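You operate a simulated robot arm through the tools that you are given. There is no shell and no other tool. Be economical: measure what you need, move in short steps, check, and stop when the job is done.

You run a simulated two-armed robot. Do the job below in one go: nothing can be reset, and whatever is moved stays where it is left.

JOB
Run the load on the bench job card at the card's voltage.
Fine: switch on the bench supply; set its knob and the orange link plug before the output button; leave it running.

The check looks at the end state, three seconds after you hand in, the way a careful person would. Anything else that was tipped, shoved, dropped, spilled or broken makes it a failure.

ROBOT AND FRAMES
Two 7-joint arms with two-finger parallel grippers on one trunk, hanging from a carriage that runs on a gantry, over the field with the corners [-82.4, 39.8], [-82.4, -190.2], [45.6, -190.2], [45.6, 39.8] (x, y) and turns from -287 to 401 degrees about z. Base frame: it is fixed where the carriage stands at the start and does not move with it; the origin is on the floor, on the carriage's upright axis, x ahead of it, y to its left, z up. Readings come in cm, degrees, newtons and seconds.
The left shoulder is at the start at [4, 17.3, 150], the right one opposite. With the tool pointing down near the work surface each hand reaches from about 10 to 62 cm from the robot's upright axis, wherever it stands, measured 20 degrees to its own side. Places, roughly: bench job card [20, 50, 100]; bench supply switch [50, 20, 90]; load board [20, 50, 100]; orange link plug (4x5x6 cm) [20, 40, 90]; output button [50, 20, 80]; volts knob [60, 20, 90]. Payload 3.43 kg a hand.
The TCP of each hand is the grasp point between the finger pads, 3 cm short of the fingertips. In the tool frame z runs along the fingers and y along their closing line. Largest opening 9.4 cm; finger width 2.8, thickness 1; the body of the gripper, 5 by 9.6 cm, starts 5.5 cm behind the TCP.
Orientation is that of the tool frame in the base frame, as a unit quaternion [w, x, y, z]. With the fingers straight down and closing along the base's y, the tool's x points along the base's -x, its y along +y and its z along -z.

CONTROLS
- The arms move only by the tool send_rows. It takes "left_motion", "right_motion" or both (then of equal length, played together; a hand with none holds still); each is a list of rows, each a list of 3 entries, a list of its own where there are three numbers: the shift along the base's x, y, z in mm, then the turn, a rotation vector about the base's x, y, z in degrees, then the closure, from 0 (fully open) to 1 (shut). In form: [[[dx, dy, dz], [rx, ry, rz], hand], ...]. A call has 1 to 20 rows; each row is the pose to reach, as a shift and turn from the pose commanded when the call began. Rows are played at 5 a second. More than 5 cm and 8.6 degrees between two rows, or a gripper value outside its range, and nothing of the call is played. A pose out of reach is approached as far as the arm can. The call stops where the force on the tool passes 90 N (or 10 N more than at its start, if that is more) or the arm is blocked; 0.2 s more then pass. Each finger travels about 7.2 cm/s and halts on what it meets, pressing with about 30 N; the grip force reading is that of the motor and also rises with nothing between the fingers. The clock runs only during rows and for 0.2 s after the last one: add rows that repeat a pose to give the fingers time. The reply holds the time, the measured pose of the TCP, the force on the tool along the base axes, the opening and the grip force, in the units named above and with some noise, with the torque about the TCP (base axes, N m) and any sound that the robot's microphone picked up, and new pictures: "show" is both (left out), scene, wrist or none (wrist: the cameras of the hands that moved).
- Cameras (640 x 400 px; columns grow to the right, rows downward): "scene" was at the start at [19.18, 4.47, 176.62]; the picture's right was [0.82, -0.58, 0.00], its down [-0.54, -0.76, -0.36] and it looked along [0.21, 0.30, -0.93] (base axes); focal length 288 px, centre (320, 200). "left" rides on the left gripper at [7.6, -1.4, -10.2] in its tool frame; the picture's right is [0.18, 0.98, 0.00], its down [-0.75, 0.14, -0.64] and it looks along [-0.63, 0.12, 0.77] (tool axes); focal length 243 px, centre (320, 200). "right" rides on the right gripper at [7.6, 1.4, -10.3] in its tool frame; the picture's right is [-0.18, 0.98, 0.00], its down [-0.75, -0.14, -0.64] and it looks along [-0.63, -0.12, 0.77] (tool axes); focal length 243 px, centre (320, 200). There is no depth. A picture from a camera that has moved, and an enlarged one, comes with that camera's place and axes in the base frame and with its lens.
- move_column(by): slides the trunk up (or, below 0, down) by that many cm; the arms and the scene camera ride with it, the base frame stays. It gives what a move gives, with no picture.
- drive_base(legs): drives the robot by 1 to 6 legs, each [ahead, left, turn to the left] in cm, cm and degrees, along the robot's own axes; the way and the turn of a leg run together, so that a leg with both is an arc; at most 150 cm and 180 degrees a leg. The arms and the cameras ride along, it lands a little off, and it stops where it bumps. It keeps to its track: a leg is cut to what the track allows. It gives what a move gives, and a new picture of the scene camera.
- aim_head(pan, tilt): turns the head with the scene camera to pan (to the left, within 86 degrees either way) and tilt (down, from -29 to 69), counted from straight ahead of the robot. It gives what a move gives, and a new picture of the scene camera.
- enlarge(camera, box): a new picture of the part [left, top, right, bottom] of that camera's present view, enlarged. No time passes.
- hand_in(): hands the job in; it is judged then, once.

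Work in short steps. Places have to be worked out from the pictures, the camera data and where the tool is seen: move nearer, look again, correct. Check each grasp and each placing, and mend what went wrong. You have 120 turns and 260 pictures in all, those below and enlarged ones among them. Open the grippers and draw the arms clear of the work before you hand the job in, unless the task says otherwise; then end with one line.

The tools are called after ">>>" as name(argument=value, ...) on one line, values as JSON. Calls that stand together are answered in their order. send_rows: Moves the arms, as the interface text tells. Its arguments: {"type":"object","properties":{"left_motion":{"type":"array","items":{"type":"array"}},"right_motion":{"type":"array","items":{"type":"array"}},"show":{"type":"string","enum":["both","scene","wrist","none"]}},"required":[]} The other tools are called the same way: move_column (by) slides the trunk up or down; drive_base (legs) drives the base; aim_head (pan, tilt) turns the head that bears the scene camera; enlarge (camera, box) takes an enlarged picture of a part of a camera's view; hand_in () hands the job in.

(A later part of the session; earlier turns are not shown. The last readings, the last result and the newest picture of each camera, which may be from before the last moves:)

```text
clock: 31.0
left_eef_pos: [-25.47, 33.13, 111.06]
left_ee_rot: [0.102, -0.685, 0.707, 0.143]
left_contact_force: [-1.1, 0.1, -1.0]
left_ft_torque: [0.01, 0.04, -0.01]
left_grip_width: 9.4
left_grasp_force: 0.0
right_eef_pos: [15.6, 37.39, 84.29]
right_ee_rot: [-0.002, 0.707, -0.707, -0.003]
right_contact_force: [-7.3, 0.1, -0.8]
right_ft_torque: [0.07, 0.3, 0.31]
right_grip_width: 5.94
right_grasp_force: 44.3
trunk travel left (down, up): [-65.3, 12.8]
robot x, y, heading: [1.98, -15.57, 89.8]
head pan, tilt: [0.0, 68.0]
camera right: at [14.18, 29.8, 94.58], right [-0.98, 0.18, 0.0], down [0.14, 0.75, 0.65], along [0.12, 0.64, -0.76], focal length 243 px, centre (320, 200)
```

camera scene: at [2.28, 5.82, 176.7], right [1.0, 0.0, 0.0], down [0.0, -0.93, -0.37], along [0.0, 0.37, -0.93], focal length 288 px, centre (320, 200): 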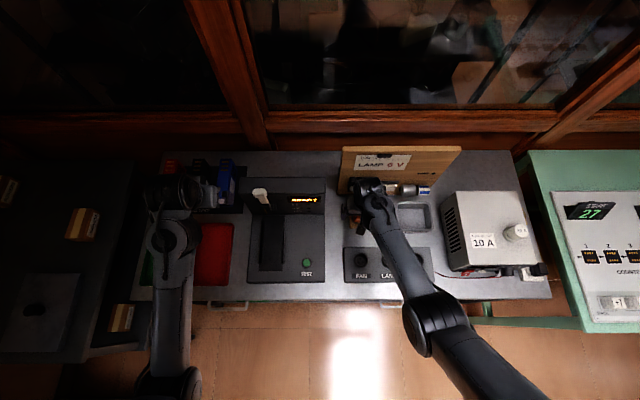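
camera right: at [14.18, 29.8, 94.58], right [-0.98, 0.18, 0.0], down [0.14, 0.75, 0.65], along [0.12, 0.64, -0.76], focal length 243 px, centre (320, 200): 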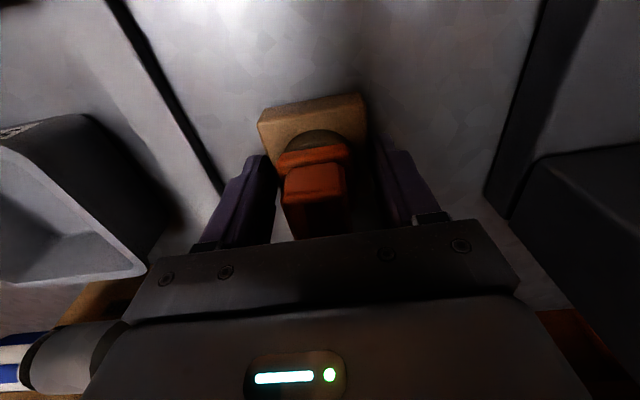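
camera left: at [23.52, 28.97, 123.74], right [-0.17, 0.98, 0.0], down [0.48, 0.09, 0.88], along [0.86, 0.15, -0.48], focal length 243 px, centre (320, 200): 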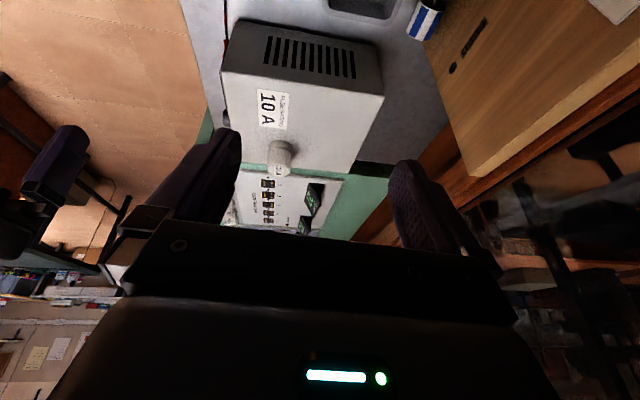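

Width 5.94 with a gap to the orange: the tips grip the wooden holder instead. I'll open, raise 2 cm and close again.

>>> send_rows(right_motion=[[[0, 0, 0], [0, 0, 0], 0.3], [[0, 0, 0], [0, 0, 0], 0.2], [[1, 0, 20], [0, 0, 0], 0.2], [[1, 0, 20], [0, 0, 0], 0.6], [[1, 0, 20], [0, 0, 0], 1], [[1, 0, 20], [0, 0, 0], 1], [[1, 0, 20], [0, 0, 0], 1]], show="wrist")

```text
clock: 32.6
left_eef_pos: [-25.48, 33.1, 111.24]
left_ee_rot: [0.103, -0.684, 0.708, 0.143]
left_contact_force: [0.1, -0.3, 0.4]
left_ft_torque: [-0.01, -0.02, 0.03]
left_grip_width: 9.42
left_grasp_force: 0.1
right_eef_pos: [15.6, 37.28, 86.32]
right_ee_rot: [-0.003, 0.708, -0.706, -0.001]
right_contact_force: [-9.2, -0.2, -1.0]
right_ft_torque: [-0.18, 0.06, 0.1]
right_grip_width: 4.49
right_grasp_force: 45.0
trunk travel left (down, up): [-65.3, 12.8]
robot x, y, heading: [1.77, -15.83, 89.5]
head pan, tilt: [0.0, 68.0]
camera right: at [14.18, 29.75, 96.49], right [-0.98, 0.18, 0.0], down [0.14, 0.75, 0.65], along [0.12, 0.63, -0.76], focal length 243 px, centre (320, 200)
```

right: 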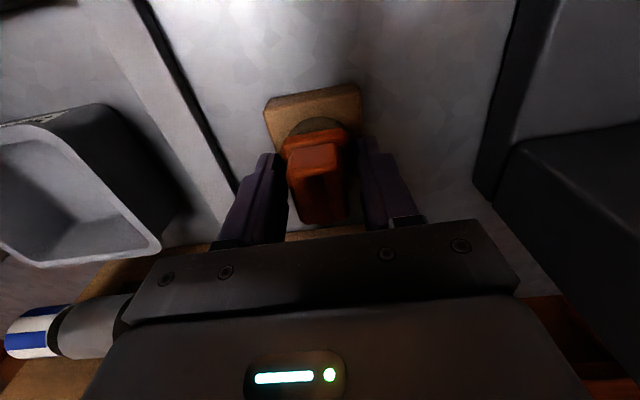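

The tips hold the plug's wide collar (4.5 cm). Gripping the handle just above the collar supports insertion better, so I'll reopen slightly and raise 11 mm.

>>> send_rows(right_motion=[[[0, 0, 0], [0, 0, 0], 0.35], [[0, 0, 0], [0, 0, 0], 0.35], [[1, 0, 11], [0, 0, 0], 0.35], [[1, 0, 11], [0, 0, 0], 0.8], [[1, 0, 11], [0, 0, 0], 1], [[1, 0, 11], [0, 0, 0], 1], [[1, 0, 11], [0, 0, 0], 1]], show="wrist")

```text
clock: 34.2
left_eef_pos: [-25.37, 33.06, 111.15]
left_ee_rot: [0.103, -0.685, 0.707, 0.142]
left_contact_force: [0.9, -0.4, -0.1]
left_ft_torque: [-0.02, 0.0, 0.01]
left_grip_width: 9.4
left_grasp_force: 0.0
right_eef_pos: [15.98, 37.26, 87.47]
right_ee_rot: [-0.002, 0.707, -0.707, -0.001]
right_contact_force: [-1.7, -0.7, 4.0]
right_ft_torque: [-0.07, 0.03, -0.01]
right_grip_width: 3.68
right_grasp_force: 30.0
trunk travel left (down, up): [-65.3, 12.8]
robot x, y, heading: [2.29, -15.39, 89.6]
head pan, tilt: [0.0, 68.0]
camera right: at [14.52, 29.77, 97.66], right [-0.98, 0.18, 0.0], down [0.14, 0.75, 0.65], along [0.12, 0.64, -0.76], focal length 243 px, centre (320, 200)
```

right: 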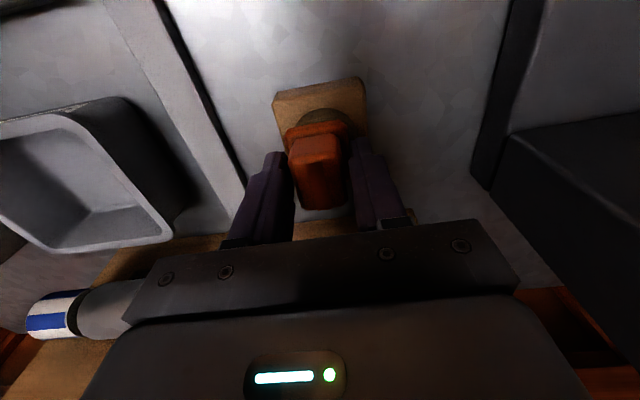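

Handle held at 3.7 cm. Lift straight up.

>>> send_rows(right_motion=[[[0, 0, 15], [0, 0, 0], 1], [[0, 0, 35], [0, 0, 0], 1], [[0, 0, 70], [0, 0, 0], 1], [[0, 0, 100], [0, 0, 0], 1]], show="both")

```text
clock: 35.2
left_eef_pos: [-25.29, 33.01, 111.22]
left_ee_rot: [0.103, -0.684, 0.708, 0.142]
left_contact_force: [-0.4, -0.1, -0.7]
left_ft_torque: [-0.01, 0.04, 0.06]
left_grip_width: 9.42
left_grasp_force: 0.1
right_eef_pos: [16.21, 37.47, 97.43]
right_ee_rot: [0.002, -0.707, 0.707, 0.0]
right_contact_force: [-0.2, 0.3, -0.8]
right_ft_torque: [-0.04, 0.04, 0.0]
right_grip_width: 3.67
right_grasp_force: 29.8
trunk travel left (down, up): [-65.3, 12.8]
robot x, y, heading: [2.11, -16.22, 89.9]
head pan, tilt: [0.0, 68.0]
camera scene: at [2.28, 5.83, 176.69], right [1.0, 0.0, 0.0], down [0.0, -0.93, -0.37], along [0.0, 0.37, -0.93], focal length 288 px, centre (320, 200)
camera right: at [14.72, 29.89, 107.59], right [-0.98, 0.18, 0.0], down [0.14, 0.75, 0.65], along [0.12, 0.63, -0.76], focal length 243 px, centre (320, 200)
```

scene: 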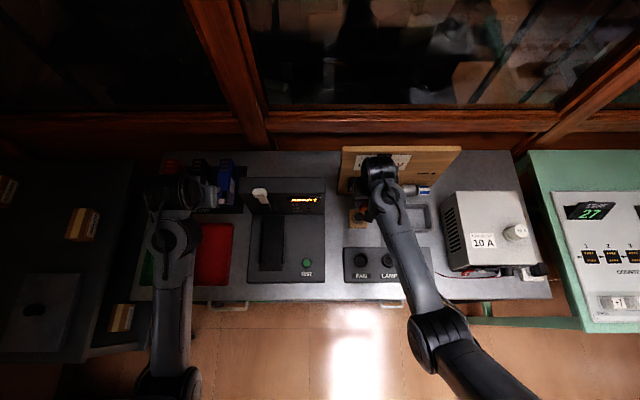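
right: 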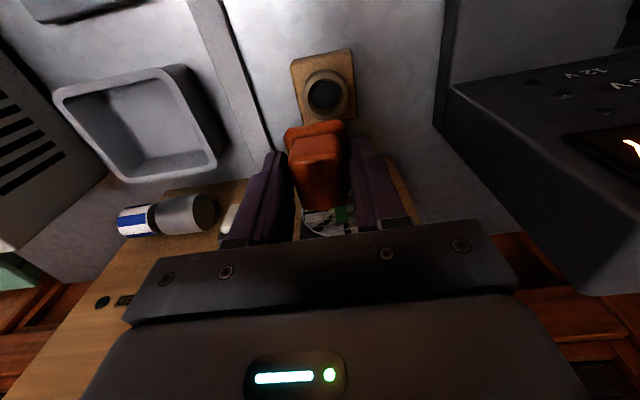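

The plug is out cleanly. I'll carry it above the LAMP socket, estimated at (24.9, 23.5), and check with the wrist camera.

>>> send_rows(right_motion=[[[10, -30, 20], [0, 0, 0], 1], [[30, -70, 20], [0, 0, 0], 1], [[60, -105, 20], [0, 0, 0], 1], [[85, -138, 20], [0, 0, 0], 1]], show="both")

>>> enlarge(camera="right", box=[160, 0, 480, 200])

```text
clock: 36.2
left_eef_pos: [-25.24, 32.93, 111.13]
left_ee_rot: [0.102, -0.685, 0.708, 0.141]
left_contact_force: [0.1, -0.7, 0.3]
left_ft_torque: [0.01, 0.02, 0.01]
left_grip_width: 9.4
left_grasp_force: 0.2
right_eef_pos: [24.57, 23.44, 99.47]
right_ee_rot: [-0.003, 0.707, -0.707, -0.001]
right_contact_force: [-0.4, -0.4, -0.7]
right_ft_torque: [0.01, -0.01, 0.0]
right_grip_width: 3.7
right_grasp_force: 30.2
trunk travel left (down, up): [-65.3, 12.8]
robot x, y, heading: [2.08, -15.94, 89.7]
head pan, tilt: [0.0, 68.0]
camera scene: at [2.29, 5.79, 176.68], right [1.0, 0.0, 0.0], down [0.0, -0.93, -0.37], along [0.0, 0.37, -0.93], focal length 288 px, centre (320, 200)
camera right: at [23.11, 15.95, 109.68], right [-0.98, 0.18, 0.0], down [0.14, 0.75, 0.65], along [0.12, 0.63, -0.76], focal length 243 px, centre (320, 200)
```

scene: 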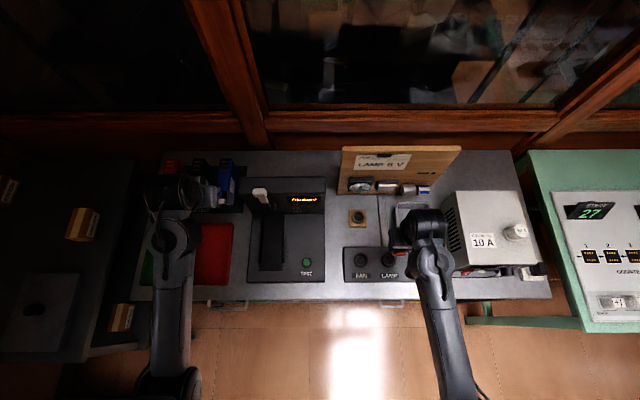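
right: 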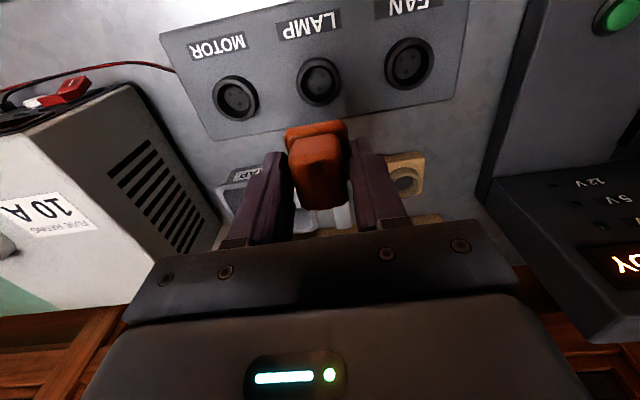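

```text
2.00 times, centred on (320, 100) of right
camera zoom: at [23.11, 15.95, 109.68], right [-0.98, 0.18, 0.0], down [0.14, 0.75, 0.65], along [0.12, 0.63, -0.76], focal length 485 px, centre (320, 400)
```

zoom: 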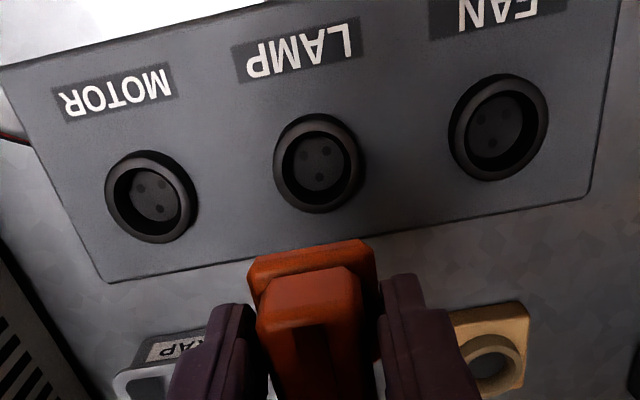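

LAMP socket is ahead at roughly (24.7, 23) but its height is uncertain. I'll descend 6 cm for a second wrist view.

>>> send_rows(right_motion=[[[1, -3, -30], [0, 0, 0], 1], [[1, -3, -60], [0, 0, 0], 1]], show="none")

>>> enlarge(camera="right", box=[160, 0, 480, 200])

>>> enlarge(camera="scene", box=[330, 200, 450, 290])

```text
clock: 36.8
left_eef_pos: [-25.33, 32.96, 111.13]
left_ee_rot: [0.103, -0.684, 0.708, 0.142]
left_contact_force: [0.4, -0.8, 0.1]
left_ft_torque: [0.02, 0.0, 0.04]
left_grip_width: 9.42
left_grasp_force: 0.0
right_eef_pos: [24.63, 23.36, 93.24]
right_ee_rot: [-0.003, 0.707, -0.707, -0.001]
right_contact_force: [-0.2, -0.2, -0.7]
right_ft_torque: [-0.01, -0.02, -0.01]
right_grip_width: 3.68
right_grasp_force: 30.4
trunk travel left (down, up): [-65.3, 12.8]
robot x, y, heading: [1.85, -15.64, 89.9]
head pan, tilt: [0.0, 68.0]
```

```text
2.00 times, centred on (320, 100) of right
camera zoom: at [23.23, 15.78, 103.49], right [-0.98, 0.18, 0.0], down [0.14, 0.75, 0.65], along [0.12, 0.63, -0.76], focal length 485 px, centre (320, 400)
```

zoom: 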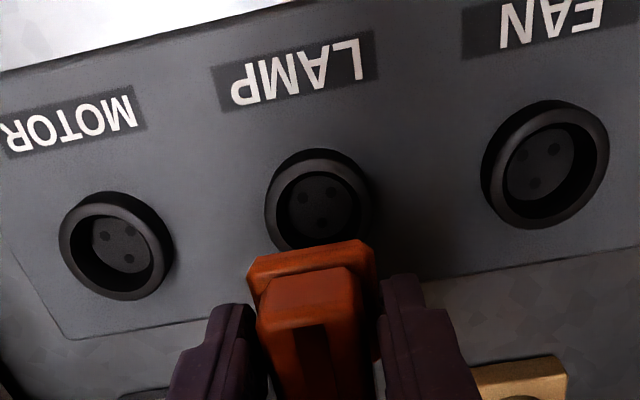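

```text
4.44 times, centred on (390, 245) of scene
camera zoom: at [2.27, 5.82, 176.7], right [1.0, 0.0, 0.0], down [0.0, -0.93, -0.37], along [0.0, 0.37, -0.93], focal length 1281 px, centre (9, 0)
```

zoom: 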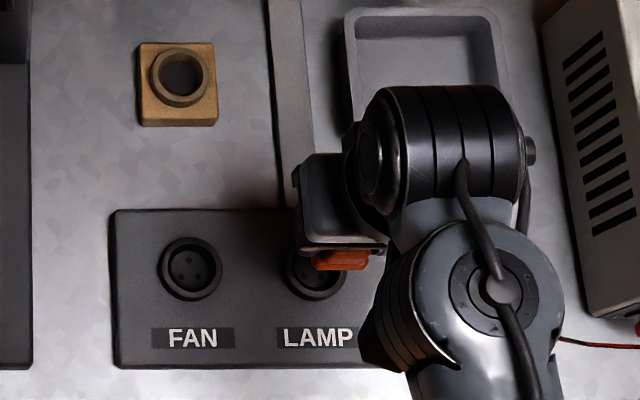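

Combining views: LAMP socket rim ≈ (24.55, 22.6, 82). I'll shift y by −6 mm and come down to TCP 90 (plug bottom ≈ 84) and look.

>>> send_rows(right_motion=[[[0, -6, -15], [0, 0, 0], 1], [[0, -6, -32], [0, 0, 0], 1]], show="none")

>>> enlarge(camera="right", box=[160, 0, 480, 200])

>>> enlarge(camera="scene", box=[330, 200, 450, 290])

```text
clock: 37.4
left_eef_pos: [-25.31, 33.09, 111.22]
left_ee_rot: [0.103, -0.684, 0.708, 0.142]
left_contact_force: [0.0, 0.1, 0.3]
left_ft_torque: [-0.02, 0.02, -0.01]
left_grip_width: 9.38
left_grasp_force: 0.0
right_eef_pos: [24.62, 22.76, 90.07]
right_ee_rot: [0.002, -0.707, 0.707, 0.0]
right_contact_force: [-0.3, -0.3, -1.2]
right_ft_torque: [-0.01, 0.0, 0.01]
right_grip_width: 3.68
right_grasp_force: 30.1
trunk travel left (down, up): [-65.3, 12.8]
robot x, y, heading: [2.35, -15.72, 89.9]
head pan, tilt: [0.0, 68.0]
```

```text
2.00 times, centred on (320, 100) of right
camera zoom: at [23.18, 15.14, 100.33], right [-0.98, 0.18, 0.0], down [0.14, 0.75, 0.65], along [0.12, 0.64, -0.76], focal length 485 px, centre (320, 400)
```

zoom: 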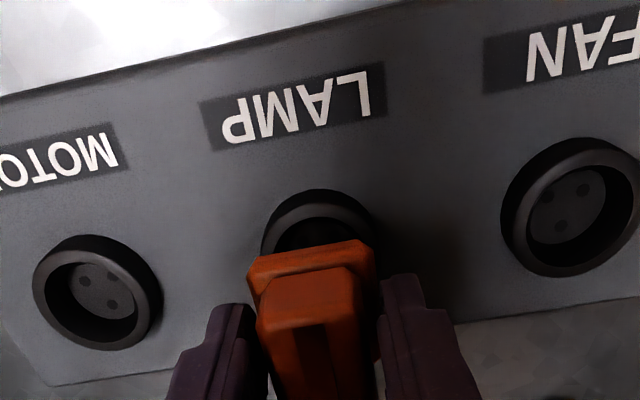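

```text
4.44 times, centred on (390, 245) of scene
camera zoom: at [2.27, 5.83, 176.7], right [1.0, 0.0, 0.0], down [0.0, -0.93, -0.37], along [0.0, 0.37, -0.93], focal length 1281 px, centre (9, 0)
```

zoom: 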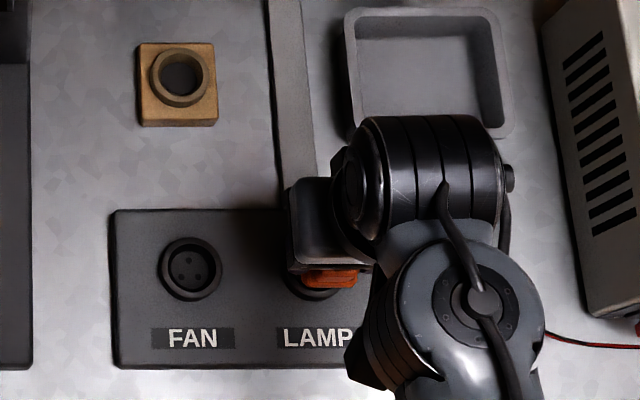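

Fits agree on rim z≈82.8, centre ≈ (24.7, 22.55). I'll nudge there and descend slowly, watching force.

>>> send_rows(right_motion=[[[1, -2, 0], [0, 0, 0], 1], [[1, -2, -8], [0, 0, 0], 1], [[1, -2, -14], [0, 0, 0], 1]], show="none")

>>> enlarge(camera="right", box=[160, 0, 480, 200])

```text
clock: 38.2
left_eef_pos: [-25.25, 33.11, 111.14]
left_ee_rot: [0.102, -0.684, 0.708, 0.142]
left_contact_force: [-0.3, -0.2, -0.5]
left_ft_torque: [-0.01, 0.0, 0.03]
left_grip_width: 9.42
left_grasp_force: 0.1
right_eef_pos: [24.79, 22.49, 88.8]
right_ee_rot: [-0.003, 0.707, -0.707, -0.001]
right_contact_force: [0.2, -0.4, -0.7]
right_ft_torque: [0.01, 0.01, -0.01]
right_grip_width: 3.69
right_grasp_force: 29.8
trunk travel left (down, up): [-65.3, 12.8]
robot x, y, heading: [2.41, -15.31, 89.7]
head pan, tilt: [0.0, 68.0]
```

```text
2.00 times, centred on (320, 100) of right
camera zoom: at [23.36, 14.89, 99.08], right [-0.98, 0.18, 0.0], down [0.14, 0.75, 0.65], along [0.12, 0.63, -0.76], focal length 485 px, centre (320, 400)
```

zoom: 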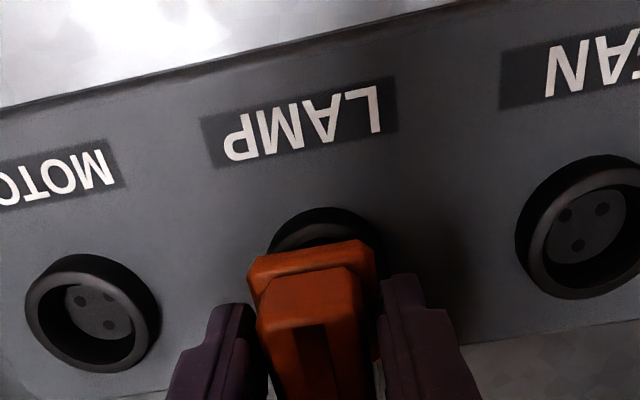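

Nearly aligned (−1 mm in x). Continue descending.

>>> send_rows(right_motion=[[[-1, 0, -5], [0, 0, 0], 1], [[-1, 0, -10], [0, 0, 0], 1], [[-1, 0, -15], [0, 0, 0], 1]], show="none")

>>> enlarge(camera="right", box=[160, 0, 480, 200])

```text
clock: 39.0
left_eef_pos: [-25.23, 33.06, 111.15]
left_ee_rot: [0.103, -0.684, 0.708, 0.143]
left_contact_force: [0.8, 0.1, -0.3]
left_ft_torque: [-0.01, -0.02, 0.0]
left_grip_width: 9.43
left_grasp_force: 0.1
right_eef_pos: [24.77, 22.64, 87.4]
right_ee_rot: [-0.002, 0.707, -0.707, -0.001]
right_contact_force: [-0.7, -1.1, 4.5]
right_ft_torque: [-0.05, -0.06, -0.05]
right_grip_width: 3.68
right_grasp_force: 29.8
trunk travel left (down, up): [-65.3, 12.8]
robot x, y, heading: [2.07, -15.82, 90.0]
head pan, tilt: [0.0, 68.0]
```

```text
2.00 times, centred on (320, 100) of right
camera zoom: at [23.21, 14.98, 97.67], right [-0.98, 0.18, 0.0], down [0.14, 0.75, 0.65], along [0.12, 0.64, -0.76], focal length 485 px, centre (320, 400)
```

zoom: 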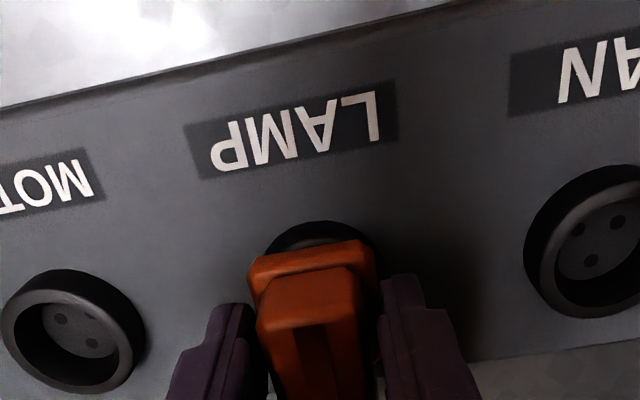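

Now at the same height relative to the rim as when parked, with 4.5 N contact. I'll press a little further to see whether it seats.

>>> send_rows(right_motion=[[[0, 0, -4], [0, 0, 0], 1], [[0, 0, -8], [0, 0, 0], 1], [[0, 0, -12], [0, 0, 0], 1]], show="wrist")

>>> enlarge(camera="scene", box=[330, 200, 450, 290])

```text
clock: 39.8
left_eef_pos: [-25.15, 33.19, 111.33]
left_ee_rot: [0.103, -0.684, 0.708, 0.142]
left_contact_force: [-0.5, -0.3, -1.0]
left_ft_torque: [0.0, -0.02, -0.01]
left_grip_width: 9.38
left_grasp_force: 0.1
right_eef_pos: [24.62, 22.67, 86.7]
right_ee_rot: [0.003, -0.707, 0.707, 0.002]
right_contact_force: [-7.2, -19.4, 69.6]
right_ft_torque: [-1.31, 0.93, -0.03]
right_grip_width: 3.7
right_grasp_force: 30.4
trunk travel left (down, up): [-65.3, 12.8]
robot x, y, heading: [2.38, -15.85, 89.9]
head pan, tilt: [0.0, 68.0]
camera right: at [23.22, 15.14, 96.81], right [-0.98, 0.18, 0.0], down [0.14, 0.75, 0.65], along [0.12, 0.64, -0.76], focal length 243 px, centre (320, 200)
```

right: 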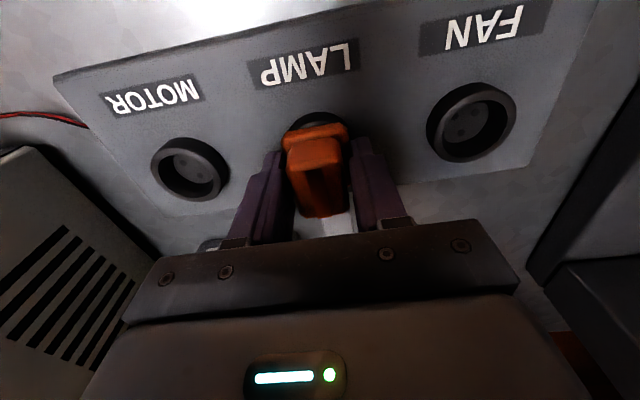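

```text
4.44 times, centred on (390, 245) of scene
camera zoom: at [2.3, 5.8, 176.81], right [1.0, 0.0, 0.0], down [0.0, -0.93, -0.37], along [0.0, 0.37, -0.93], focal length 1281 px, centre (9, 0)
```

zoom: 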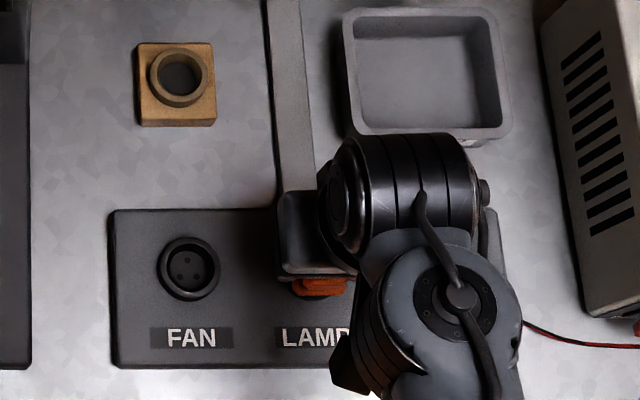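

Hard stop at ≈87. To tell seated from resting on the rim, I'll relieve the pressure and do a small sideways test.

>>> send_rows(right_motion=[[[0, 0, 6], [0, 0, 0], 1], [[0, 0, 12], [0, 0, 0], 1], [[2, 0, 12], [0, 0, 0], 1], [[4, 0, 12], [0, 0, 0], 1]], show="none")

```text
clock: 40.8
left_eef_pos: [-25.38, 33.2, 111.1]
left_ee_rot: [0.102, -0.684, 0.708, 0.143]
left_contact_force: [0.0, 0.8, -0.2]
left_ft_torque: [0.03, -0.02, -0.02]
left_grip_width: 9.41
left_grasp_force: 0.1
right_eef_pos: [24.9, 22.59, 87.51]
right_ee_rot: [-0.003, 0.707, -0.707, -0.001]
right_contact_force: [-5.3, 3.6, 0.4]
right_ft_torque: [0.08, 0.22, -0.02]
right_grip_width: 3.7
right_grasp_force: 30.2
trunk travel left (down, up): [-65.3, 12.8]
robot x, y, heading: [2.47, -15.67, 89.8]
head pan, tilt: [0.0, 68.0]
```

There's lateral resistance with no vertical load, so the plug is inside the socket. I'll re-centre, open, and lift to inspect.

>>> send_rows(right_motion=[[[-4, 0, 0], [0, 0, 0], 1], [[-4, 0, 0], [0, 0, 0], 0.6], [[-4, 0, 0], [0, 0, 0], 0.4], [[-4, 0, 30], [0, 0, 0], 0.4], [[-4, 0, 70], [0, 0, 0], 0.4], [[-4, 0, 110], [0, 0, 0], 0.4]], show="wrist")

>>> enlarge(camera="right", box=[160, 0, 480, 200])

```text
clock: 42.2
left_eef_pos: [-25.23, 33.05, 111.17]
left_ee_rot: [0.103, -0.684, 0.708, 0.143]
left_contact_force: [-0.8, 0.5, -0.3]
left_ft_torque: [0.01, 0.01, 0.01]
left_grip_width: 9.41
left_grasp_force: 0.1
right_eef_pos: [24.68, 22.26, 98.51]
right_ee_rot: [-0.002, 0.707, -0.707, -0.001]
right_contact_force: [0.6, -0.7, 0.5]
right_ft_torque: [-0.02, -0.02, 0.01]
right_grip_width: 5.65
right_grasp_force: 0.0
trunk travel left (down, up): [-65.3, 12.8]
robot x, y, heading: [1.94, -15.56, 89.7]
head pan, tilt: [0.0, 68.0]
camera right: at [23.18, 14.69, 108.74], right [-0.98, 0.18, 0.0], down [0.14, 0.75, 0.65], along [0.12, 0.63, -0.76], focal length 243 px, centre (320, 200)
```

right: 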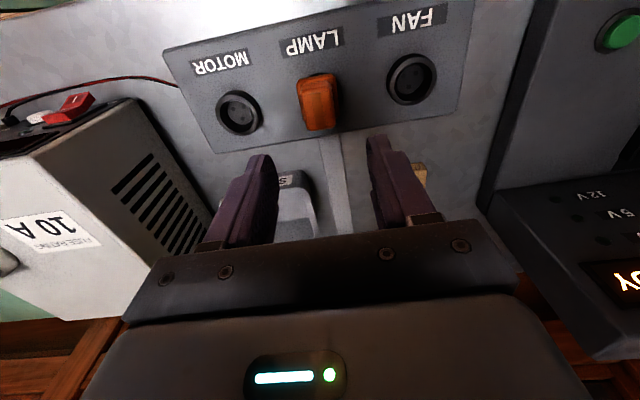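

```text
2.00 times, centred on (320, 100) of right
camera zoom: at [23.18, 14.69, 108.74], right [-0.98, 0.18, 0.0], down [0.14, 0.75, 0.65], along [0.12, 0.63, -0.76], focal length 485 px, centre (320, 400)
```

zoom: 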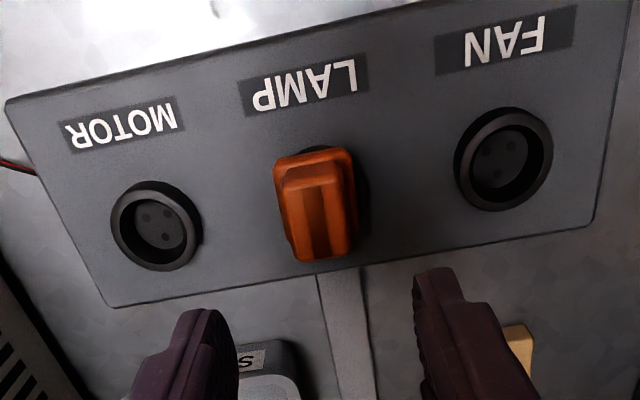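

The plug sits upright in LAMP. Now the supply front: raise the hand and step back and right for a good view.

>>> send_rows(right_motion=[[[0, -20, 40], [0, 0, 0], 0.4], [[0, -50, 80], [0, 0, 0], 0.4], [[0, -90, 110], [0, 0, 0], 0.4]], show="none")

>>> drive_base(legs=[[-25, 0, 0], [0, -35, 0]])

>>> aim_head(pan=-12, tilt=50)

```text
clock: 42.8
left_eef_pos: [-25.25, 33.14, 111.18]
left_ee_rot: [0.104, -0.684, 0.708, 0.142]
left_contact_force: [-0.1, 0.7, -0.5]
left_ft_torque: [0.0, 0.0, -0.02]
left_grip_width: 9.38
left_grasp_force: 0.0
right_eef_pos: [24.58, 19.32, 104.82]
right_ee_rot: [0.013, -0.707, 0.707, 0.013]
right_contact_force: [-9.4, 14.8, -40.5]
right_ft_torque: [1.81, -1.26, -0.89]
right_grip_width: 5.63
right_grasp_force: 0.0
trunk travel left (down, up): [-65.3, 12.8]
robot x, y, heading: [2.28, -15.9, 89.8]
head pan, tilt: [0.0, 68.0]
stopped in row 2 (right hand): the force on the tool passed its limit at 193 N (the readings are from after the stop); the commanded pose is now the measured one
```

```text
clock: 46.5
left_eef_pos: [9.76, 7.89, 111.32]
left_ee_rot: [0.103, -0.685, 0.707, 0.143]
left_contact_force: [-0.6, 0.0, 0.3]
left_ft_torque: [-0.02, -0.01, -0.02]
left_grip_width: 9.39
left_grasp_force: 0.0
right_eef_pos: [59.63, -5.86, 104.81]
right_ee_rot: [-0.013, 0.708, -0.706, -0.013]
right_contact_force: [-13.8, 14.6, -61.5]
right_ft_torque: [3.84, -1.81, -1.27]
right_grip_width: 5.66
right_grasp_force: 0.0
trunk travel left (down, up): [-65.3, 12.8]
robot x, y, heading: [37.3, -40.91, 89.8]
head pan, tilt: [0.0, 68.0]
camera scene: at [37.32, -19.34, 176.7], right [1.0, 0.0, 0.0], down [0.0, -0.93, -0.37], along [0.0, 0.37, -0.93], focal length 288 px, centre (320, 200)
```

scene: 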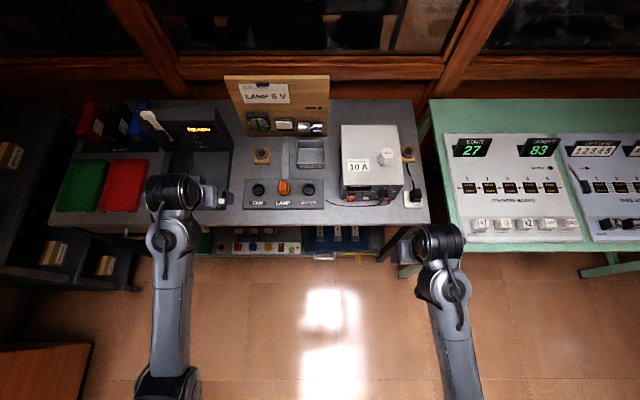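

```text
clock: 47.3
left_eef_pos: [9.75, 7.94, 111.22]
left_ee_rot: [0.102, -0.685, 0.707, 0.142]
left_contact_force: [0.3, 0.6, 0.2]
left_ft_torque: [-0.02, 0.0, 0.0]
left_grip_width: 9.44
left_grasp_force: 0.1
right_eef_pos: [59.54, -5.8, 104.88]
right_ee_rot: [-0.013, 0.708, -0.706, -0.014]
right_contact_force: [-7.5, 10.5, -39.7]
right_ft_torque: [2.26, -1.11, -0.84]
right_grip_width: 5.66
right_grasp_force: 0.1
trunk travel left (down, up): [-65.3, 12.8]
robot x, y, heading: [37.16, -40.89, 89.8]
head pan, tilt: [-12.0, 50.0]
camera scene: at [38.91, -17.5, 178.81], right [0.98, -0.21, 0.0], down [-0.16, -0.75, -0.64], along [0.14, 0.63, -0.77], focal length 288 px, centre (320, 200)
```

scene: 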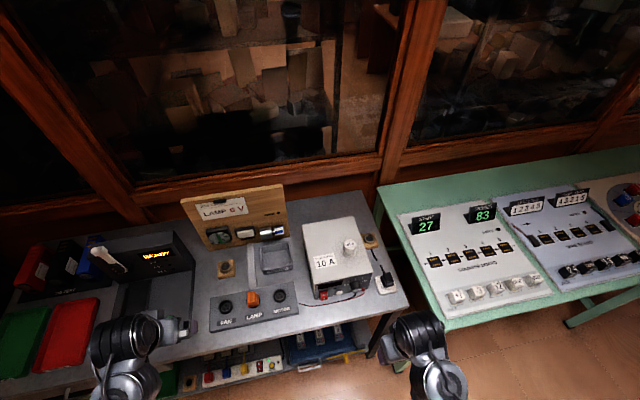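

Clear view now; enlarge the supply front and the plug.

>>> enlarge(camera="scene", box=[290, 210, 410, 310])

>>> enlarge(camera="scene", box=[180, 180, 310, 340])

```text
4.00 times, centred on (350, 260) of scene
camera zoom: at [38.91, -17.5, 178.81], right [0.98, -0.21, 0.0], down [-0.16, -0.75, -0.64], along [0.14, 0.63, -0.77], focal length 1152 px, centre (200, -40)
```

zoom: 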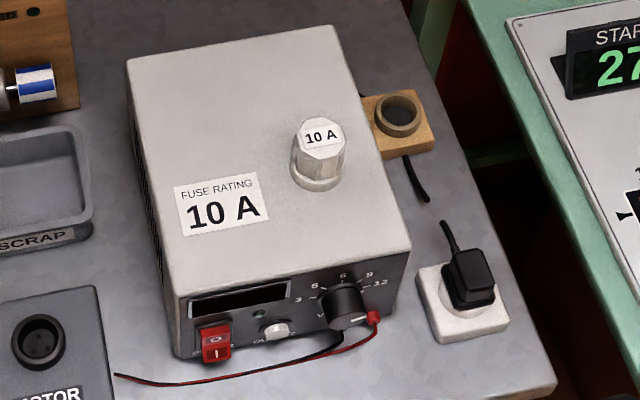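

```text
2.50 times, centred on (245, 260) of scene
camera zoom: at [38.91, -17.5, 178.81], right [0.98, -0.21, 0.0], down [-0.16, -0.75, -0.64], along [0.14, 0.63, -0.77], focal length 720 px, centre (508, 50)
```

zoom: 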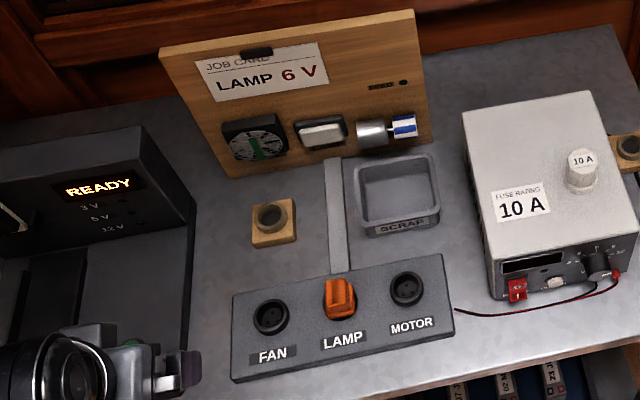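

I'll back off, relax the right arm by pitching it forward, then lower the trunk so the tool can work horizontally at the supply front.

>>> drive_base(legs=[[-22, -8, 0]])

>>> send_rows(right_motion=[[[0, 15, 0], [8, 0, 0], 0.4], [[0, 30, 0], [16, 0, 0], 0.4], [[0, 45, 0], [24, 0, 0], 0.4], [[0, 60, 0], [32, 0, 0], 0.4], [[0, 75, 0], [40, 0, 0], 0.4], [[0, 90, 0], [48, 0, 0], 0.4], [[0, 105, 0], [56, 0, 0], 0.4], [[0, 120, 0], [64, 0, 0], 0.4], [[0, 130, 0], [72, 0, 0], 0.4], [[0, 140, 0], [80, 0, 0], 0.4], [[0, 150, 0], [88, 0, 0], 0.4]], show="scene")

```text
clock: 49.1
left_eef_pos: [17.8, -14.25, 111.06]
left_ee_rot: [0.103, -0.683, 0.709, 0.142]
left_contact_force: [-0.7, 0.2, 0.1]
left_ft_torque: [0.03, -0.02, 0.02]
left_grip_width: 9.4
left_grasp_force: 0.1
right_eef_pos: [67.62, -28.17, 104.76]
right_ee_rot: [0.013, -0.706, 0.708, 0.012]
right_contact_force: [-10.6, 11.4, -45.8]
right_ft_torque: [2.86, -1.42, -1.01]
right_grip_width: 5.63
right_grasp_force: 0.0
trunk travel left (down, up): [-65.3, 12.8]
robot x, y, heading: [45.33, -63.09, 89.2]
head pan, tilt: [-12.0, 50.0]
camera scene: at [46.91, -39.79, 178.81], right [0.98, -0.22, 0.0], down [-0.16, -0.75, -0.64], along [0.14, 0.63, -0.77], focal length 288 px, centre (320, 200)
```

scene: 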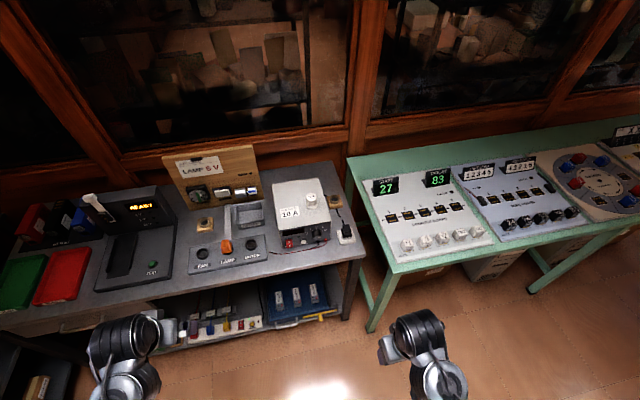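

```text
clock: 51.5
left_eef_pos: [17.77, -14.3, 111.16]
left_ee_rot: [0.104, -0.682, 0.71, 0.142]
left_contact_force: [-0.4, -0.4, 0.9]
left_ft_torque: [0.04, -0.01, -0.03]
left_grip_width: 9.4
left_grasp_force: 0.1
right_eef_pos: [67.81, -13.08, 104.65]
right_ee_rot: [0.501, -0.498, 0.5, 0.501]
right_contact_force: [0.5, 0.1, -0.3]
right_ft_torque: [-0.03, 0.02, 0.0]
right_grip_width: 5.62
right_grasp_force: 0.1
trunk travel left (down, up): [-65.3, 12.8]
robot x, y, heading: [45.26, -63.22, 89.6]
head pan, tilt: [-12.0, 50.0]
camera scene: at [46.9, -39.76, 178.83], right [0.98, -0.22, 0.0], down [-0.17, -0.75, -0.64], along [0.14, 0.63, -0.77], focal length 288 px, centre (320, 200)
```

scene: 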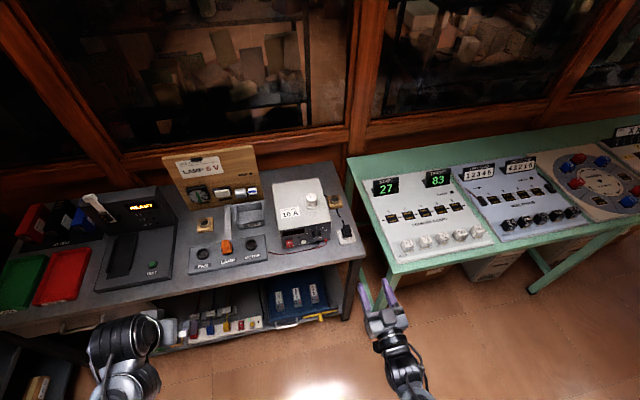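

Horizontal tool pose reached without force. Lower the trunk 18 cm and aim the head at the supply front.

>>> move_column(by=-18)

>>> aim_head(pan=-8, tilt=45)

>>> enlarge(camera="scene", box=[270, 150, 370, 230])

>>> enlarge(camera="right", box=[0, 0, 640, 400])

```text
clock: 53.5
left_eef_pos: [17.86, -14.26, 93.24]
left_ee_rot: [0.104, -0.683, 0.709, 0.142]
left_contact_force: [0.6, 0.1, -0.3]
left_ft_torque: [0.01, -0.04, 0.04]
left_grip_width: 9.38
left_grasp_force: 0.2
right_eef_pos: [67.74, -13.16, 86.79]
right_ee_rot: [0.5, -0.499, 0.499, 0.502]
right_contact_force: [0.7, 0.1, 0.4]
right_ft_torque: [0.02, -0.01, -0.02]
right_grip_width: 5.66
right_grasp_force: 0.1
trunk travel left (down, up): [-47.3, 30.8]
robot x, y, heading: [45.21, -63.21, 89.7]
head pan, tilt: [-12.0, 50.0]
```

```text
clock: 54.1
left_eef_pos: [17.87, -14.2, 93.27]
left_ee_rot: [0.103, -0.683, 0.709, 0.142]
left_contact_force: [-0.7, -0.2, -0.6]
left_ft_torque: [-0.01, 0.03, -0.01]
left_grip_width: 9.38
left_grasp_force: 0.1
right_eef_pos: [67.6, -13.12, 86.78]
right_ee_rot: [0.5, -0.498, 0.5, 0.501]
right_contact_force: [-0.1, 0.0, 0.6]
right_ft_torque: [0.01, 0.01, 0.01]
right_grip_width: 5.67
right_grasp_force: 0.1
trunk travel left (down, up): [-47.3, 30.8]
robot x, y, heading: [45.06, -63.18, 89.6]
head pan, tilt: [-8.0, 45.0]
camera scene: at [46.44, -39.25, 161.51], right [0.99, -0.15, 0.0], down [-0.1, -0.7, -0.71], along [0.1, 0.7, -0.71], focal length 288 px, centre (320, 200)
```

scene: 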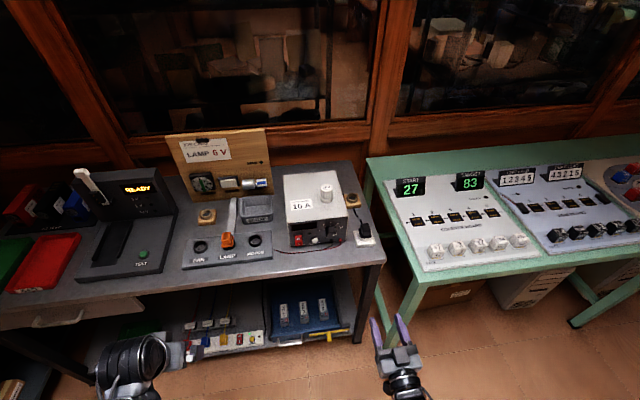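

```text
5.00 times, centred on (320, 190) of scene
camera zoom: at [46.44, -39.25, 161.51], right [0.99, -0.15, 0.0], down [-0.1, -0.7, -0.71], along [0.1, 0.7, -0.71], focal length 1441 px, centre (320, 250)
```

zoom: 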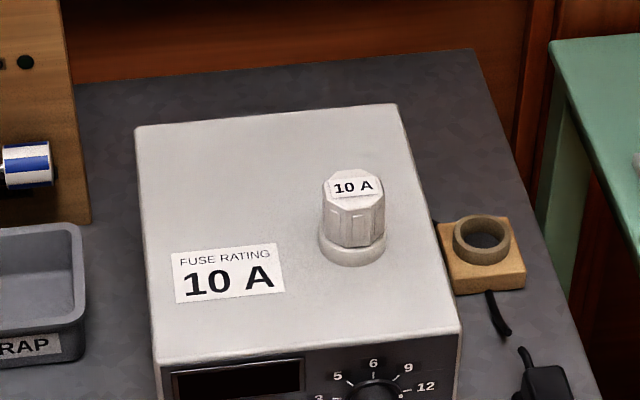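

```text
1.00 times, centred on (320, 200) of right (not enlarged: the box is as wide or as high as the picture)
camera zoom: at [66.21, -23.28, 79.11], right [-0.98, 0.0, 0.19], down [0.14, -0.64, 0.75], along [0.12, 0.76, 0.63], focal length 243 px, centre (320, 200)
```

zoom: 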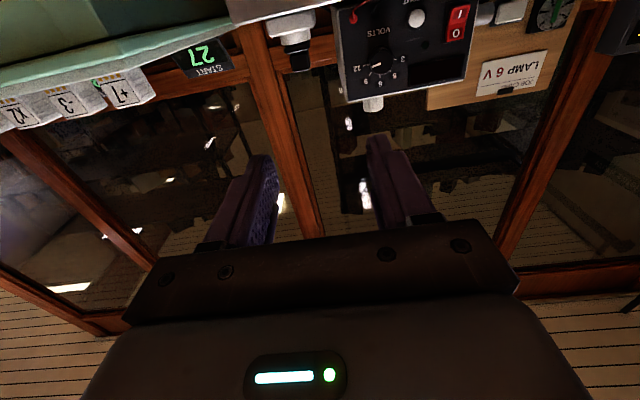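

Both cameras see the panel; enlarge the panel in each.

>>> enlarge(camera="scene", box=[280, 205, 380, 265])

>>> enlarge(camera="right", box=[320, 0, 500, 112])

```text
6.40 times, centred on (330, 235) of scene
camera zoom: at [46.44, -39.25, 161.51], right [0.99, -0.15, 0.0], down [-0.1, -0.7, -0.71], along [0.1, 0.7, -0.71], focal length 1844 px, centre (256, -24)
```

zoom: 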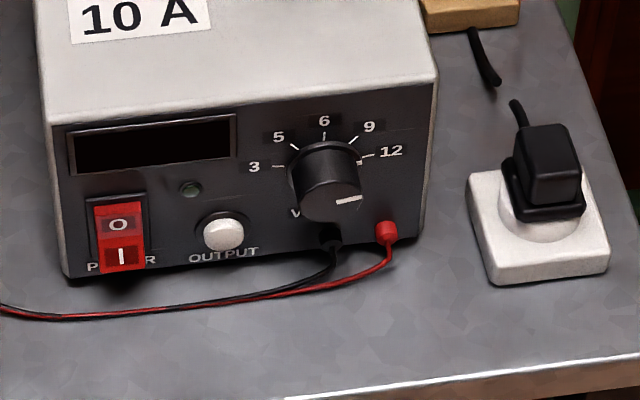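

```text
3.56 times, centred on (410, 56) of right
camera zoom: at [66.21, -23.28, 79.11], right [-0.98, 0.0, 0.19], down [0.14, -0.64, 0.75], along [0.12, 0.76, 0.63], focal length 863 px, centre (0, 712)
```

zoom: 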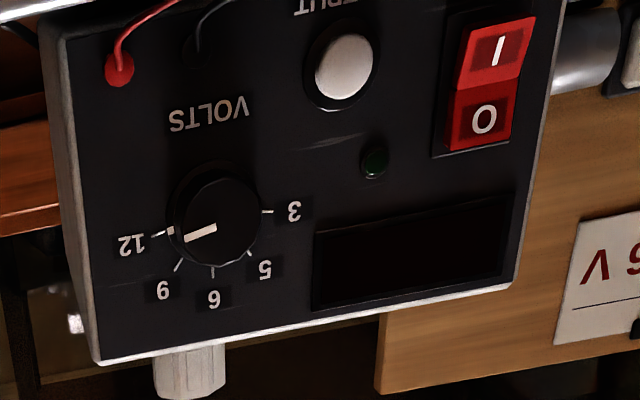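

Readings: pointer on 12, target 6 at top (turn 90° anticlockwise from the front); switch "I" half ≈ (47.6, 19, 83.3), button ≈ (53.2, 18.5, 84.2), knob ≈ (58.5, 17.5, 88.4). Drive nearer.

>>> drive_base(legs=[[18, 8, 0]])

>>> send_rows(right_motion=[[[-30, 0, -10], [0, 0, 0], 0.7], [[-70, 0, -20], [0, 0, 0], 1], [[-110, 0, -35], [0, 0, 0], 1]], show="wrist")

>>> enlarge(camera="scene", box=[250, 200, 450, 325])

```text
clock: 55.7
left_eef_pos: [9.84, 4.44, 93.26]
left_ee_rot: [0.104, -0.682, 0.709, 0.142]
left_contact_force: [-0.1, 0.9, 0.7]
left_ft_torque: [0.0, 0.0, 0.01]
left_grip_width: 9.41
left_grasp_force: 0.1
right_eef_pos: [59.68, 5.48, 86.81]
right_ee_rot: [0.5, -0.499, 0.5, 0.501]
right_contact_force: [-0.1, 0.2, -0.2]
right_ft_torque: [-0.03, -0.04, -0.01]
right_grip_width: 5.64
right_grasp_force: 0.1
trunk travel left (down, up): [-47.3, 30.8]
robot x, y, heading: [37.04, -44.31, 89.6]
head pan, tilt: [-8.0, 45.0]
camera scene: at [38.44, -20.59, 161.52], right [0.99, -0.15, 0.0], down [-0.1, -0.7, -0.71], along [0.1, 0.7, -0.71], focal length 288 px, centre (320, 200)
```

scene: 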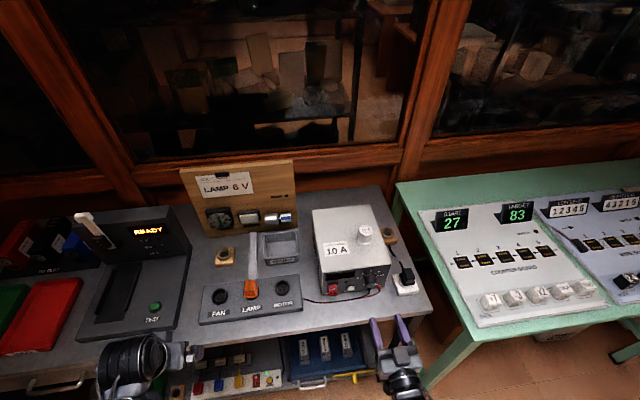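

```text
clock: 56.5
left_eef_pos: [9.58, 4.38, 93.22]
left_ee_rot: [0.102, -0.684, 0.708, 0.143]
left_contact_force: [-0.3, 0.9, -1.0]
left_ft_torque: [0.01, -0.03, 0.01]
left_grip_width: 9.39
left_grasp_force: 0.1
right_eef_pos: [48.25, 4.95, 83.32]
right_ee_rot: [0.5, -0.498, 0.5, 0.501]
right_contact_force: [0.3, -0.4, 0.2]
right_ft_torque: [-0.02, 0.01, 0.0]
right_grip_width: 0.0
right_grasp_force: 30.7
trunk travel left (down, up): [-47.3, 30.8]
robot x, y, heading: [37.13, -44.8, 89.4]
head pan, tilt: [-8.0, 45.0]
camera right: at [46.84, -5.12, 75.62], right [-0.98, 0.0, 0.19], down [0.14, -0.64, 0.75], along [0.12, 0.76, 0.63], focal length 243 px, centre (320, 200)
```

right: 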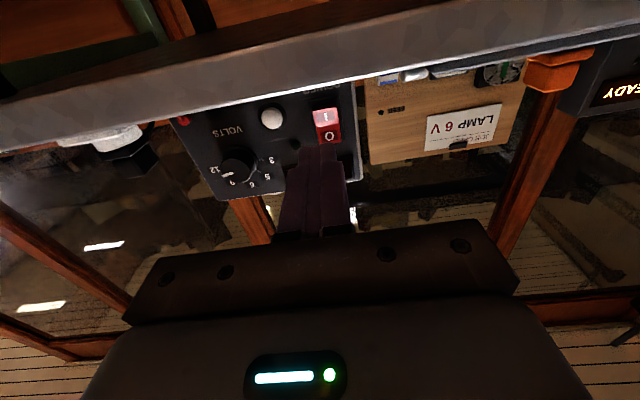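

```text
3.20 times, centred on (350, 262) of scene
camera zoom: at [38.38, -20.63, 161.51], right [0.99, -0.15, 0.0], down [-0.1, -0.7, -0.71], along [0.1, 0.7, -0.71], focal length 922 px, centre (224, 0)
```

zoom: 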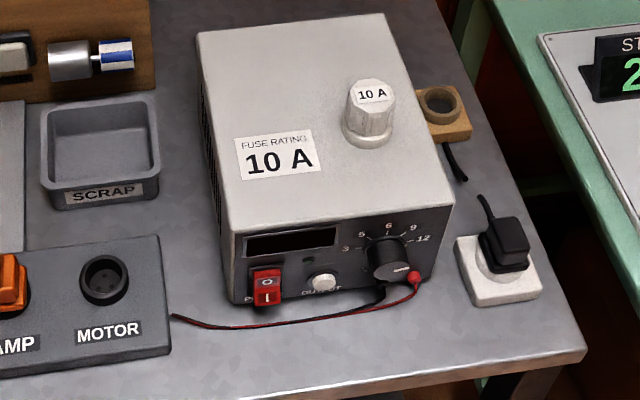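

Triangulating both cameras, the "I" half is at about (47.8, 17.8, 84.4). I'll advance to 1 cm short and check.

>>> send_rows(right_motion=[[[-4, 30, 4], [0, 0, 0], 1], [[-4, 60, 4], [0, 0, 0], 1], [[-4, 82, 4], [0, 0, 0], 1]], show="wrist")

>>> enlarge(camera="scene", box=[290, 240, 410, 315])

```text
clock: 57.3
left_eef_pos: [9.77, 4.45, 93.16]
left_ee_rot: [0.103, -0.683, 0.709, 0.141]
left_contact_force: [0.4, -0.4, -0.2]
left_ft_torque: [0.0, -0.03, 0.02]
left_grip_width: 9.36
left_grasp_force: 0.0
right_eef_pos: [48.17, 13.68, 83.79]
right_ee_rot: [0.501, -0.498, 0.5, 0.501]
right_contact_force: [0.3, -0.3, 1.1]
right_ft_torque: [0.0, 0.01, -0.01]
right_grip_width: 0.0
right_grasp_force: 30.1
trunk travel left (down, up): [-47.3, 30.8]
robot x, y, heading: [36.69, -44.3, 89.4]
head pan, tilt: [-8.0, 45.0]
camera right: at [46.83, 3.5, 76.22], right [-0.98, 0.0, 0.19], down [0.14, -0.64, 0.75], along [0.12, 0.76, 0.63], focal length 243 px, centre (320, 200)
```

right: 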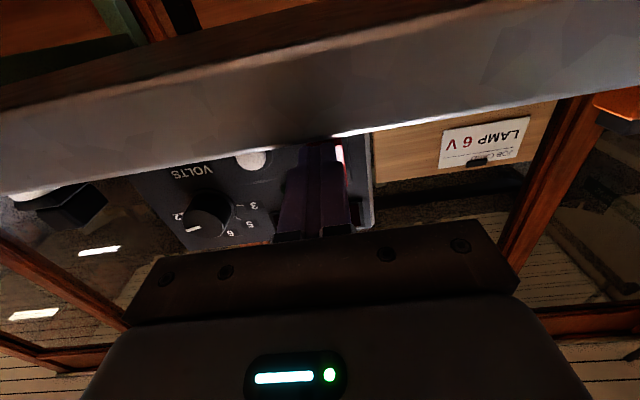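

```text
5.33 times, centred on (350, 278) of scene
camera zoom: at [38.44, -20.57, 161.53], right [0.99, -0.15, 0.0], down [-0.1, -0.7, -0.71], along [0.1, 0.7, -0.71], focal length 1537 px, centre (160, -213)
```

zoom: 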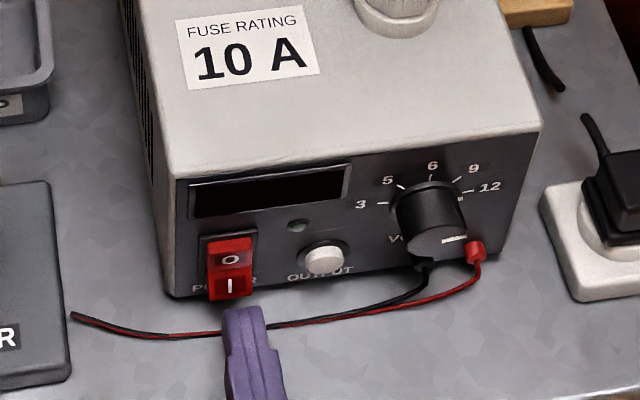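

Fingertip is just right-below of the "I". Shift 5 mm left and push forward in small steps.

>>> send_rows(right_motion=[[[-5, 0, 0], [0, 0, 0], 1], [[-5, 6, 0], [0, 0, 0], 1], [[-5, 12, 0], [0, 0, 0], 1], [[-5, 16, 0], [0, 0, 0], 1]], show="none")

>>> enlarge(camera="scene", box=[290, 240, 410, 315])

```text
clock: 58.3
left_eef_pos: [9.82, 4.44, 93.0]
left_ee_rot: [0.103, -0.683, 0.709, 0.143]
left_contact_force: [0.0, 0.3, 1.1]
left_ft_torque: [-0.02, 0.0, -0.04]
left_grip_width: 9.4
left_grasp_force: 0.1
right_eef_pos: [47.71, 15.19, 83.72]
right_ee_rot: [0.5, -0.499, 0.5, 0.501]
right_contact_force: [0.9, 1.0, 0.0]
right_ft_torque: [-0.05, 0.02, -0.01]
right_grip_width: 0.01
right_grasp_force: 30.3
trunk travel left (down, up): [-47.3, 30.8]
robot x, y, heading: [37.08, -44.56, 89.6]
head pan, tilt: [-8.0, 45.0]
```

```text
5.33 times, centred on (350, 278) of scene
camera zoom: at [38.45, -20.61, 161.51], right [0.99, -0.15, 0.0], down [-0.1, -0.7, -0.71], along [0.1, 0.7, -0.71], focal length 1537 px, centre (160, -213)
```

zoom: 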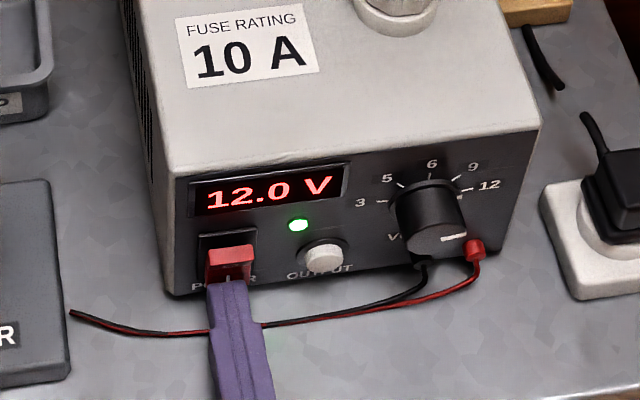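

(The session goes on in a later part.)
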